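You operate a simulated robot arm through the tools that you are given. There is no shell and no other tool. Be economical: measure what you need, move in short steps, check, and stop when the job is done.

You are at the controls of a simulated robot arm. One attempt, no reset.

JOB
Take the blue box from the clear counter beside the open printer and leave it on the green panel.

Only the result counts: the job must be done as asked and must still hold three seconds after the hand-in. Knocking over, shifting, dropping, spilling or breaking anything else fails it.

ROBOT AND FRAMES
A 6-joint arm with a two-finger parallel gripper, fixed in place. Base frame: the origin is at the foot of the arm, x ahead of it, y to its left, z up; the work surface is at about z = 0. Units: cm, rad, N and s.
With the tool pointing down near the work surface it reaches from about 14 to 58 cm from the base axis. Its first joint turns from -1.152 to 1.152 rad. Payload 2.1 kg.
Tool frame: the origin (TCP) lies between the finger pads and is the grasp point; the fingertips stand 3 cm ahead of it; z points along the fingers, y is the line along which they close. Largest opening 9.4 cm; finger width 2.8, thickness 1; the body of the gripper, 5 by 9.6 cm, starts 5.5 cm behind the TCP.
Orientation is that of the tool frame in the base frame, as [roll, pitch, yaw] about the fixed x, y, z axes, in that order (R = Rz(yaw) Ry(pitch) Rx(roll)). With the fingers straight down and closing along the base's y, the tool's x points along the base's -x, its y along +y and its z along -z.

CONTROLS
- The arm moves only by the tool send_rows. Its argument "targets" is a list of rows, each an object of numbers (a shift or turn left out is 0, a gripper value left out holds the last): "tx", "ty", "tz": the shift along the base's x, y, z in units of 500 mm (1.0 is 500 mm); "ax", "ay", "az": the turn, a rotation vector about the base's x, y, z in units of 180 degrees (1.0 is 180 degrees); "hand": the finger opening in m, from 0 to 0.094. In form: [{"tx": .., "ty": .., "tz": .., "ax": .., "ay": .., "az": .., "hand": ..}, ...]. A call has 1 to 10 rows; each row is the pose to reach, as a shift and turn from the pose commanded when the call began. A call with a number of a shift or a turn outside -1 to 1 is refused whole. Rows are played at 5 a second. More than 5 cm and 0.15 rad between two rows, or a gripper value outside its range, and nothing of the call is played. A pose out of reach is approached as far as the arm can. The call stops where the force on the tool passes 40 N (or 10 N more than at its start, if that is more) or the arm is blocked; 0.2 s more then pass. The fingers move at their own pace (about 7.2 cm/s each) and stop on an object; they squeeze with about 43 N. The grip force told is the motor's: it shows also when the fingers shut on nothing. Time passes only in rows, and 0.2 s behind the last, so rows that repeat a pose let the fingers close. The reply holds the time, the measured pose of the TCP, the force on the tool along the base axes, the opening and the grip force, in the units named above and with some noise.
- Cameras (640 x 400 px; columns grow to the right, rows downward): "scene" is fixed at [4.14, -36.08, 48.54]; the picture's right is [0.89, -0.46, 0.00], its down [-0.25, -0.48, -0.84] and it looks along [0.39, 0.74, -0.54] (base axes); focal length 236 px, centre (320, 200). "wrist" rides on the gripper at [7.6, 1.4, -10.2] in the tool frame; the picture's right is [-0.18, 0.98, 0.00], its down [-0.75, -0.14, -0.64] and it looks along [-0.63, -0.12, 0.77] (tool axes); focal length 243 px, centre (320, 200). There is no depth. A picture from a camera that has moved, and an enlarged one, comes with that camera's place and axes in the base frame and with its lens.
- get_image(camera): a new picture of that camera. It takes no simulated time.
- close_up(camera, box): a new picture of the part [left, top, right, bottom] of that camera's present view, enlarged. It takes no simulated time.
- job_done(): hands the job in; it is judged then, once.

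Work in short steps. Places have to be worked out from the pictures, the camera data and where the tool is seen: move nearer, look again, correct. Check each grasp and each placing, and mend what went wrong. You have 90 turns and 38 pictures in all, those below and enlarged ones among them. Open the gripper and draw the arm clear of the work before you hand the job in, unless the task says otherwise; then end with one line.

The tools are called after ">>>" as name(argument=value, ...) on one line, values as JSON. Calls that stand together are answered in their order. send_rows: Moves the arm, as the interface text tells. Its arguments: {"type":"object","properties":{"targets":{"type":"array","items":{"type":"object","properties":{"tx":{"type":"number"},"ty":{"type":"number"},"tz":{"type":"number"},"ax":{"type":"number"},"ay":{"type":"number"},"az":{"type":"number"},"hand":{"type":"number"}}}}},"required":["targets"]} The other tools are called the same way: get_image (camera) takes a picture; close_up (camera, box) takes an enlarged picture of a part of a camera's view; job_done () hands the job in.

At the start:

```text
clock: 0.0
eef_pos: [29.07, 1.98, 31.59]
orientation: [-3.142, -0.002, 3.141]
force: [0.6, 0.4, 0.2]
opening: 9.42
finger_force: 0.1
```

scene: 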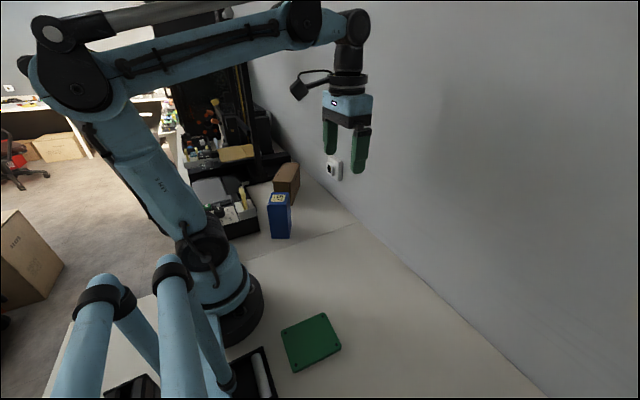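
wrist: 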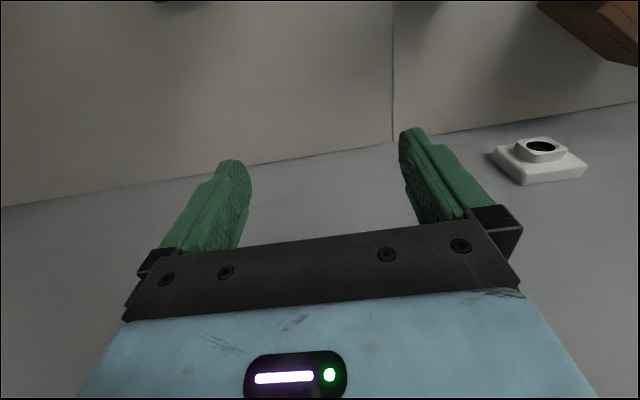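

I'll enlarge the areas around the blue box and the green panel to measure them.

>>> close_up(camera="scene", box=[200, 150, 360, 250])

>>> close_up(camera="scene", box=[210, 290, 370, 390])

```text
4.00 times, centred on (280, 200) of scene
camera zoom: at [4.14, -36.08, 48.54], right [0.89, -0.46, 0.0], down [-0.25, -0.48, -0.84], along [0.39, 0.74, -0.54], focal length 943 px, centre (480, 200)
```

zoom: 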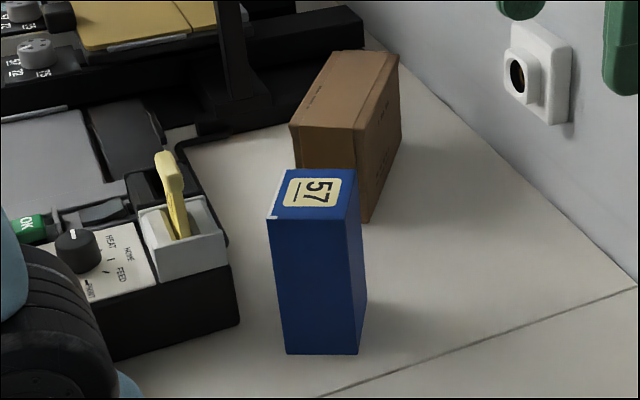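

```text
4.00 times, centred on (290, 340) of scene
camera zoom: at [4.14, -36.08, 48.54], right [0.89, -0.46, 0.0], down [-0.25, -0.48, -0.84], along [0.39, 0.74, -0.54], focal length 943 px, centre (440, -360)
```

zoom: 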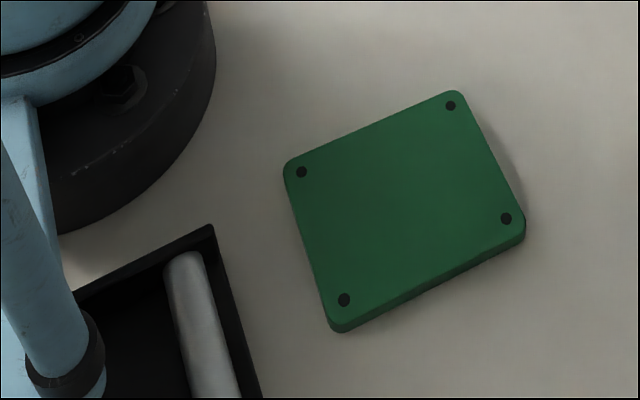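

The blue box measures about 5.5 x 6.7 x 12.3 cm, centred near (20.1, 19.9), with its short side along (0.89, -0.46). The panel is centred near (13.6, -14.4), about 9.6 cm in x by 7.5 cm in y. I'll move above the box and turn the hand +63° so the fingers close along the short side.

>>> send_rows(targets=[{"tx": -0.0225, "ty": 0.045, "tz": -0.01, "az": 0.044, "hand": 0.094}, {"tx": -0.045, "ty": 0.09, "tz": -0.02, "az": 0.0875}, {"tx": -0.0675, "ty": 0.135, "tz": -0.03, "az": 0.131}, {"tx": -0.09, "ty": 0.18, "tz": -0.04, "az": 0.175}, {"tx": -0.1125, "ty": 0.225, "tz": -0.06, "az": 0.219}, {"tx": -0.135, "ty": 0.27, "tz": -0.08, "az": 0.2625}, {"tx": -0.157, "ty": 0.315, "tz": -0.1, "az": 0.306}, {"tx": -0.18, "ty": 0.358, "tz": -0.12, "az": 0.35}, {"tx": -0.18, "ty": 0.358, "tz": -0.12, "az": 0.35}])

```text
clock: 2.0
eef_pos: [20.08, 20.05, 25.48]
orientation: [3.141, 0.001, -2.041]
force: [-0.7, 0.0, 0.6]
opening: 9.38
finger_force: 0.0
```

The arm is above the box; I'll check the alignment from both cameras.

>>> get_image(camera="wrist")

>>> get_image(camera="scene")

```text
33 pictures are left
camera wrist: at [15.43, 13.92, 35.85], right [-0.79, 0.61, 0.0], down [0.47, 0.61, 0.64], along [0.39, 0.51, -0.77], focal length 243 px, centre (320, 200)
```

wrist: 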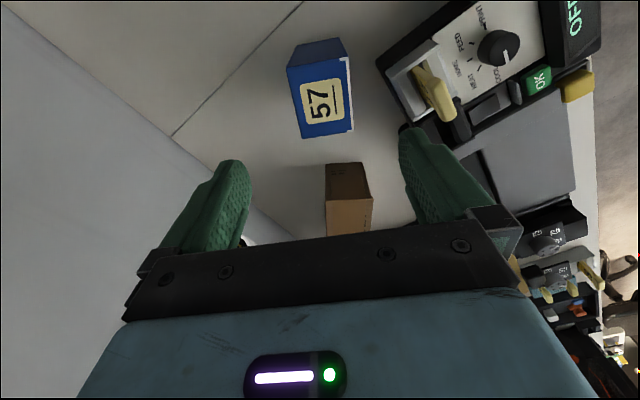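

```text
32 pictures are left
```

scene: 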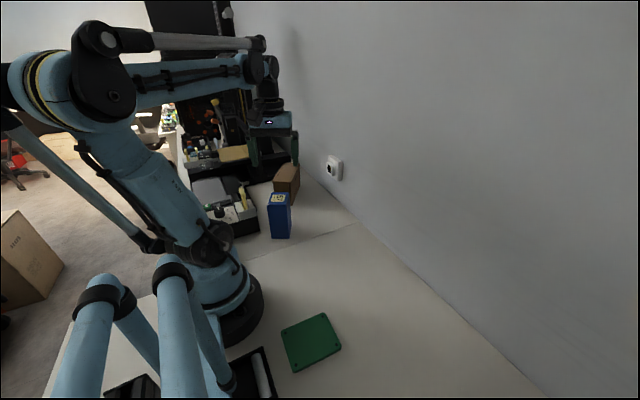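

Both views agree: the box centre is near (19.9, 20.0), aligned with the fingers. I'll narrow the opening to 7.5 cm and descend partway to check clearance.

>>> send_rows(targets=[{"tx": -0.003, "ty": -0.001, "tz": -0.06, "hand": 0.076}, {"tx": -0.003, "ty": -0.001, "tz": -0.12}, {"tx": -0.003, "ty": -0.001, "tz": -0.17}, {"tx": -0.003, "ty": -0.001, "tz": -0.19}, {"tx": -0.003, "ty": -0.001, "tz": -0.19}])

>>> close_up(camera="scene", box=[200, 130, 360, 250])

>>> get_image(camera="wrist")

```text
clock: 3.2
eef_pos: [20.06, 19.87, 15.99]
orientation: [-3.141, 0.002, -2.041]
force: [0.7, 0.7, 0.0]
opening: 7.58
finger_force: 0.0
```

```text
3.33 times, centred on (280, 190) of scene
camera zoom: at [4.14, -36.08, 48.54], right [0.89, -0.46, 0.0], down [-0.25, -0.48, -0.84], along [0.39, 0.74, -0.54], focal length 786 px, centre (453, 233)
```

zoom: 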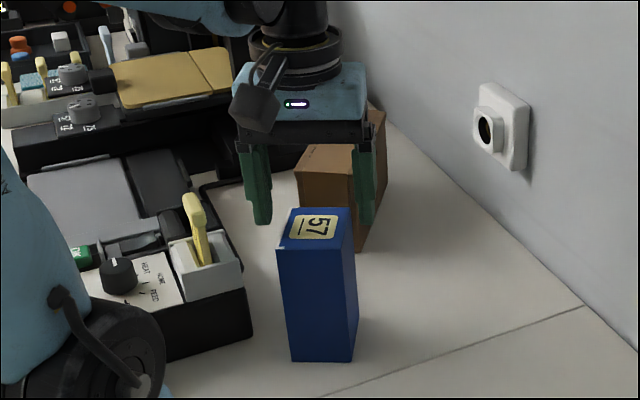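

```text
30 pictures are left
camera wrist: at [15.3, 13.81, 26.41], right [-0.79, 0.61, 0.0], down [0.47, 0.61, 0.64], along [0.39, 0.51, -0.77], focal length 243 px, centre (320, 200)
```

wrist: 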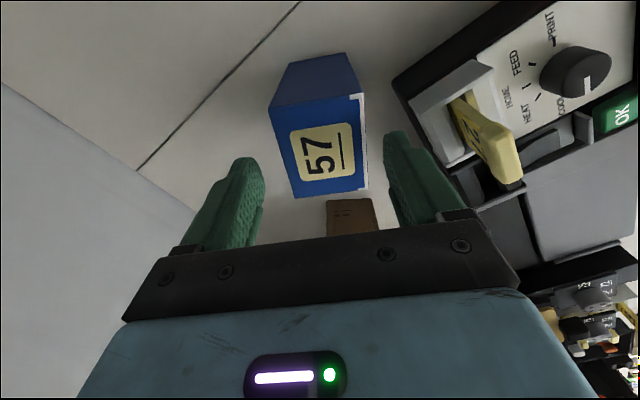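

The refined box centre is about (19.8, 20.1), so I need a 0.3 cm sideways correction. I'll make it and descend around the box to z≈9.3.

>>> send_rows(targets=[{"tx": -0.005, "ty": 0.004, "tz": 0.0}, {"tx": -0.005, "ty": 0.004, "tz": -0.04}, {"tx": -0.005, "ty": 0.004, "tz": -0.08}, {"tx": -0.005, "ty": 0.004, "tz": -0.11}, {"tx": -0.005, "ty": 0.004, "tz": -0.13}, {"tx": -0.005, "ty": 0.004, "tz": -0.13}])

>>> get_image(camera="wrist")

>>> close_up(camera="scene", box=[200, 130, 360, 250])

```text
clock: 4.6
eef_pos: [19.83, 20.01, 9.6]
orientation: [-3.14, 0.0, -2.042]
force: [-0.2, 0.2, 0.1]
opening: 7.58
finger_force: 0.1
```

```text
29 pictures are left
camera wrist: at [15.05, 13.96, 20.01], right [-0.79, 0.61, 0.0], down [0.47, 0.61, 0.64], along [0.39, 0.51, -0.77], focal length 243 px, centre (320, 200)
```

wrist: 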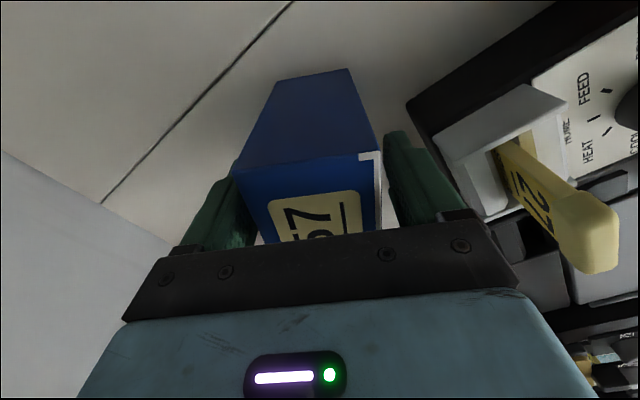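

```text
3.33 times, centred on (280, 190) of scene
camera zoom: at [4.14, -36.08, 48.54], right [0.89, -0.46, 0.0], down [-0.25, -0.48, -0.84], along [0.39, 0.74, -0.54], focal length 786 px, centre (453, 233)
```

zoom: 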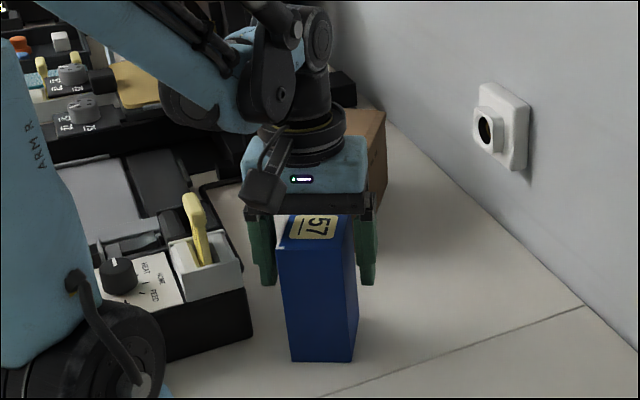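

The fingers straddle the box with a gap on both sides and nothing else touching. I'll close.

>>> send_rows(targets=[{"hand": 0.06}, {"hand": 0.045}, {"hand": 0.04}, {"hand": 0.04}, {"hand": 0.04}])

```text
clock: 5.8
eef_pos: [19.71, 19.95, 9.73]
orientation: [-3.141, 0.0, -2.042]
force: [-0.3, 0.2, -0.5]
opening: 5.89
finger_force: 43.3
```

The grip is on at 5.9 cm and 43 N. I'll lift slightly and check.

>>> send_rows(targets=[{"tz": 0.02}, {"tz": 0.06}, {"tz": 0.12}, {"tz": 0.2}, {"tz": 0.2}])

>>> get_image(camera="wrist")

>>> get_image(camera="scene")

```text
clock: 7.0
eef_pos: [19.75, 20.14, 19.52]
orientation: [-3.141, 0.001, -2.042]
force: [-0.2, 0.1, -2.4]
opening: 5.89
finger_force: 42.9
```

```text
27 pictures are left
camera wrist: at [15.03, 14.03, 29.92], right [-0.79, 0.61, 0.0], down [0.47, 0.61, 0.64], along [0.39, 0.51, -0.77], focal length 243 px, centre (320, 200)
```

wrist: 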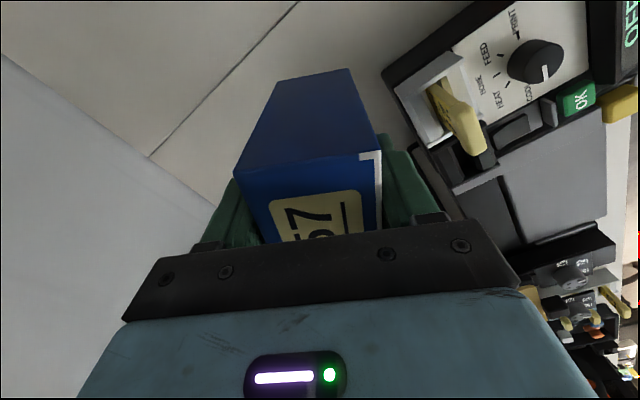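

```text
26 pictures are left
```

scene: 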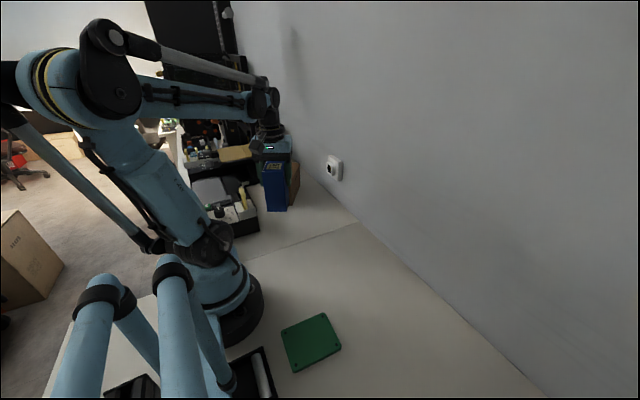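

The box is lifted cleanly. Before carrying it over, I'll look at the tubular structure near the panel.

>>> close_up(camera="scene", box=[40, 230, 312, 400])

```text
2.35 times, centred on (176, 315) of scene
camera zoom: at [4.14, -36.08, 48.54], right [0.89, -0.46, 0.0], down [-0.25, -0.48, -0.84], along [0.39, 0.74, -0.54], focal length 555 px, centre (659, -71)
```

zoom: 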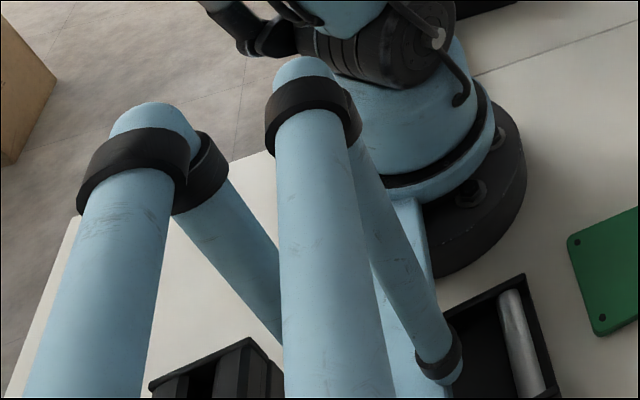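

The tube structure lies at x < about 2 cm, so the panel area is clear of it. I'll carry the box on an arc around the base at z≈22, turning the hand back so the fingers close along base y.

>>> send_rows(targets=[{"tx": 0.029, "ty": -0.0725, "tz": 0.012, "az": -0.044}, {"tx": 0.058, "ty": -0.145, "tz": 0.024, "az": -0.088}, {"tx": 0.087, "ty": -0.2175, "tz": 0.036, "az": -0.132}, {"tx": 0.116, "ty": -0.29, "tz": 0.048, "az": -0.176}, {"tx": 0.145, "ty": -0.3625, "tz": 0.06, "az": -0.22}, {"tx": 0.121, "ty": -0.4425, "tz": 0.06, "az": -0.263}, {"tx": 0.097, "ty": -0.5225, "tz": 0.06, "az": -0.307}, {"tx": 0.073, "ty": -0.6025, "tz": 0.06, "az": -0.35}, {"tx": 0.01, "ty": -0.645, "tz": 0.06, "az": -0.35}, {"tx": 0.01, "ty": -0.645, "tz": 0.06, "az": -0.35}])

>>> get_image(camera="scene")

>>> get_image(camera="wrist")

```text
clock: 9.2
eef_pos: [20.42, -12.23, 22.55]
orientation: [3.141, 0.001, -3.142]
force: [0.5, 0.0, -2.5]
opening: 5.91
finger_force: 43.4
```

```text
24 pictures are left
```

scene: 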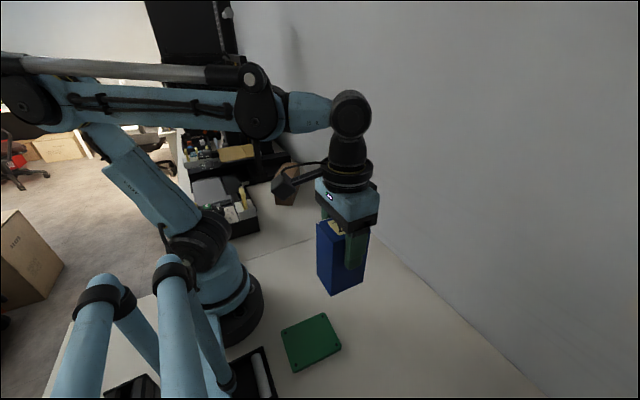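

```text
23 pictures are left
camera wrist: at [12.86, -10.75, 32.96], right [0.18, 0.98, 0.0], down [0.75, -0.14, 0.64], along [0.63, -0.12, -0.77], focal length 243 px, centre (320, 200)
```

wrist: 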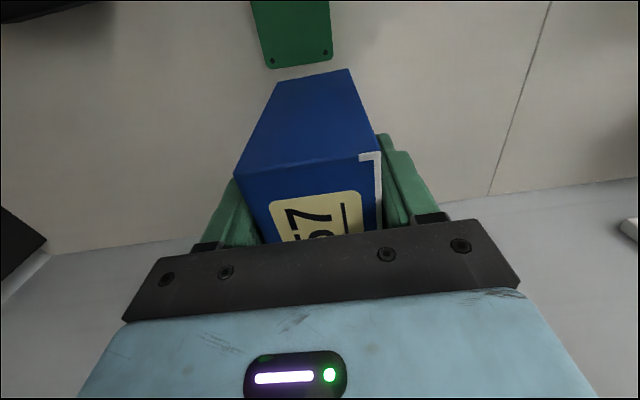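

The box is held square, its centre about 0.4 cm ahead of the TCP in x, and both views put the panel centre at (13.5, -14.3). I'll move over the panel and lower to a hover.

>>> send_rows(targets=[{"tx": -0.05, "ty": -0.014}, {"tx": -0.1, "ty": -0.028}, {"tx": -0.146, "ty": -0.042}, {"tx": -0.146, "ty": -0.042, "tz": -0.06}, {"tx": -0.146, "ty": -0.042, "tz": -0.12}, {"tx": -0.146, "ty": -0.042, "tz": -0.18}, {"tx": -0.146, "ty": -0.042, "tz": -0.18}])

>>> close_up(camera="scene", box=[160, 200, 400, 390])

>>> get_image(camera="wrist")

```text
clock: 10.8
eef_pos: [12.95, -14.21, 13.5]
orientation: [-3.142, 0.002, 3.14]
force: [-0.2, -0.3, -2.7]
opening: 5.89
finger_force: 42.8
```

```text
2.11 times, centred on (280, 295) of scene
camera zoom: at [4.14, -36.08, 48.54], right [0.89, -0.46, 0.0], down [-0.25, -0.48, -0.84], along [0.39, 0.74, -0.54], focal length 496 px, centre (404, 0)
```

zoom: 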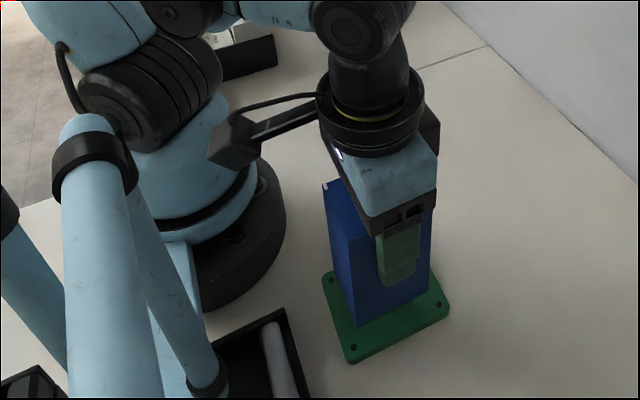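

```text
21 pictures are left
camera wrist: at [5.39, -12.78, 23.85], right [0.18, 0.98, 0.0], down [0.75, -0.14, 0.64], along [0.63, -0.12, -0.77], focal length 243 px, centre (320, 200)
```

wrist: 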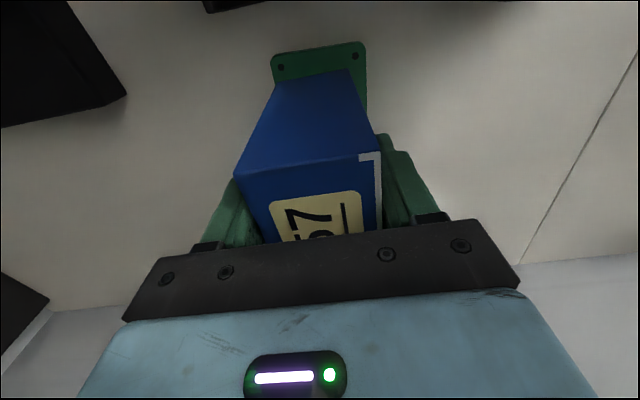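

The box projects to x 10.1–16.6 with its near face at y≈-17, well centred on the panel. I'll lower it in small steps and watch the force.

>>> send_rows(targets=[{"tx": 0.003, "tz": -0.02}, {"tx": 0.003, "tz": -0.036}, {"tx": 0.003, "tz": -0.042}, {"tx": 0.003, "tz": -0.042}])

```text
clock: 11.8
eef_pos: [13.18, -14.3, 11.26]
orientation: [3.14, 0.001, 3.141]
force: [-0.1, 0.6, -2.9]
opening: 5.89
finger_force: 43.0
```

No contact yet, so I'll go down in 1 mm steps.

>>> send_rows(targets=[{"tz": -0.002}, {"tz": -0.004}, {"tz": -0.004}])

>>> send_rows(targets=[{"tz": -0.002}, {"tz": -0.004}, {"tz": -0.004}])

```text
clock: 12.6
eef_pos: [13.19, -14.19, 11.16]
orientation: [3.142, 0.001, 3.141]
force: [-0.7, -0.5, -2.8]
opening: 5.89
finger_force: 42.9
```

```text
clock: 13.4
eef_pos: [13.14, -14.3, 10.97]
orientation: [3.141, -0.001, -3.141]
force: [-0.2, 0.3, -1.7]
opening: 5.89
finger_force: 43.0
```

Force is changing slightly, so contact is near; I'll take one more small step and a look.

>>> send_rows(targets=[{"tz": -0.002}, {"tz": -0.003}, {"tz": -0.003}])

>>> close_up(camera="scene", box=[260, 280, 380, 380])

```text
clock: 14.2
eef_pos: [13.14, -14.3, 10.89]
orientation: [3.141, -0.001, 3.141]
force: [0.0, 0.2, -2.1]
opening: 5.92
finger_force: 43.0
```

```text
4.00 times, centred on (320, 330) of scene
camera zoom: at [4.14, -36.08, 48.54], right [0.89, -0.46, 0.0], down [-0.25, -0.48, -0.84], along [0.39, 0.74, -0.54], focal length 943 px, centre (320, -320)
```

zoom: 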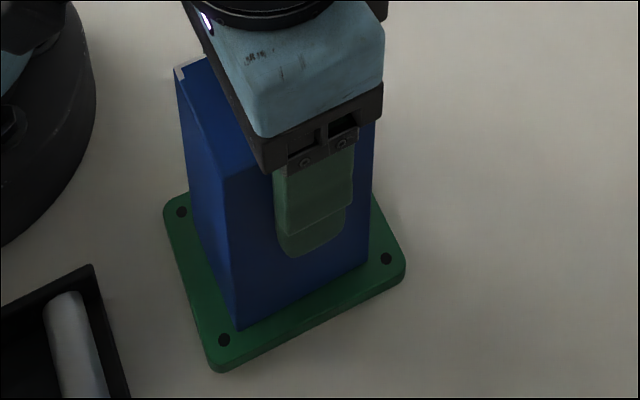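

The bottom appears to be almost on the panel; I'll keep taking small steps until the force rises.

>>> send_rows(targets=[{"tz": -0.002}, {"tz": -0.003}, {"tz": -0.003}])

>>> send_rows(targets=[{"tz": -0.002}, {"tz": -0.003}, {"tz": -0.003}])

```text
clock: 15.0
eef_pos: [13.19, -14.32, 10.71]
orientation: [3.141, -0.001, 3.14]
force: [-0.2, -0.3, -2.9]
opening: 5.87
finger_force: 42.9
```

```text
clock: 15.8
eef_pos: [13.22, -14.4, 10.63]
orientation: [3.14, -0.001, -3.141]
force: [-2.1, 2.8, 27.2]
opening: 5.88
finger_force: 43.4
```

Contact: 27 N upward. I'll back off about 1 mm to relax it, then open the fingers.

>>> send_rows(targets=[{"tz": 0.002}, {"tz": 0.002}])

```text
clock: 16.4
eef_pos: [13.24, -14.32, 10.78]
orientation: [3.141, -0.001, 3.141]
force: [3.0, -2.4, 8.3]
opening: 5.89
finger_force: 42.4
```

The load is light now, so I'll open gently.

>>> send_rows(targets=[{"hand": 0.061}, {"hand": 0.064}, {"hand": 0.07}, {"hand": 0.08}, {"hand": 0.08}])

>>> get_image(camera="wrist")

```text
clock: 17.6
eef_pos: [13.16, -14.3, 10.68]
orientation: [-3.141, 0.0, 3.14]
force: [0.2, -0.1, -0.3]
opening: 7.98
finger_force: 0.1
```

```text
19 pictures are left
camera wrist: at [5.55, -12.82, 21.02], right [0.18, 0.98, 0.0], down [0.75, -0.14, 0.64], along [0.63, -0.12, -0.77], focal length 243 px, centre (320, 200)
```

wrist: 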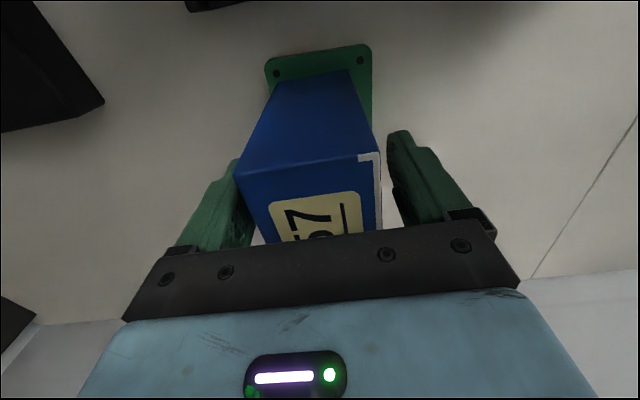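

The box stands free on the panel. I'll raise the hand straight up, then move it away.

>>> send_rows(targets=[{"tz": 0.03}, {"tz": 0.08}, {"tz": 0.14}, {"tz": 0.22}, {"tz": 0.3}, {"tz": 0.3, "tx": 0.07, "ty": 0.05}, {"tz": 0.3, "tx": 0.14, "ty": 0.1}, {"tz": 0.3, "tx": 0.21, "ty": 0.15}, {"tz": 0.3, "tx": 0.28, "ty": 0.2}, {"tz": 0.3, "tx": 0.28, "ty": 0.2}])

>>> get_image(camera="scene")

```text
clock: 19.8
eef_pos: [27.18, -4.65, 25.51]
orientation: [-3.141, -0.001, -3.141]
force: [-0.6, 0.7, 0.3]
opening: 8.01
finger_force: 0.0
```

```text
18 pictures are left
```

scene: 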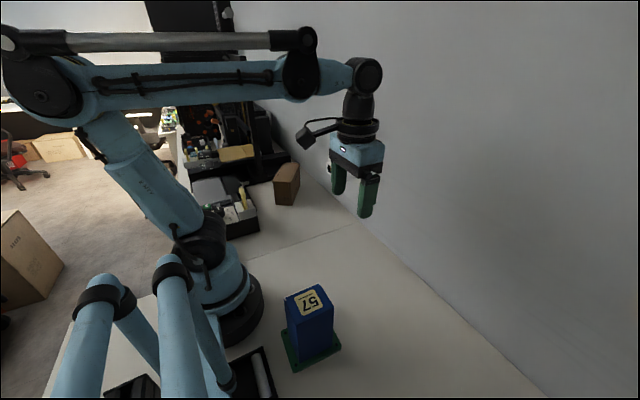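

The box stands upright on the panel, the arm is clear, and everything else looks undisturbed. I'll hand it in.

>>> job_done()

```text
The job is handed in.
```

The blue box is standing upright on the green panel, the gripper is open and clear, and nothing else appears to have moved; the job is handed in.
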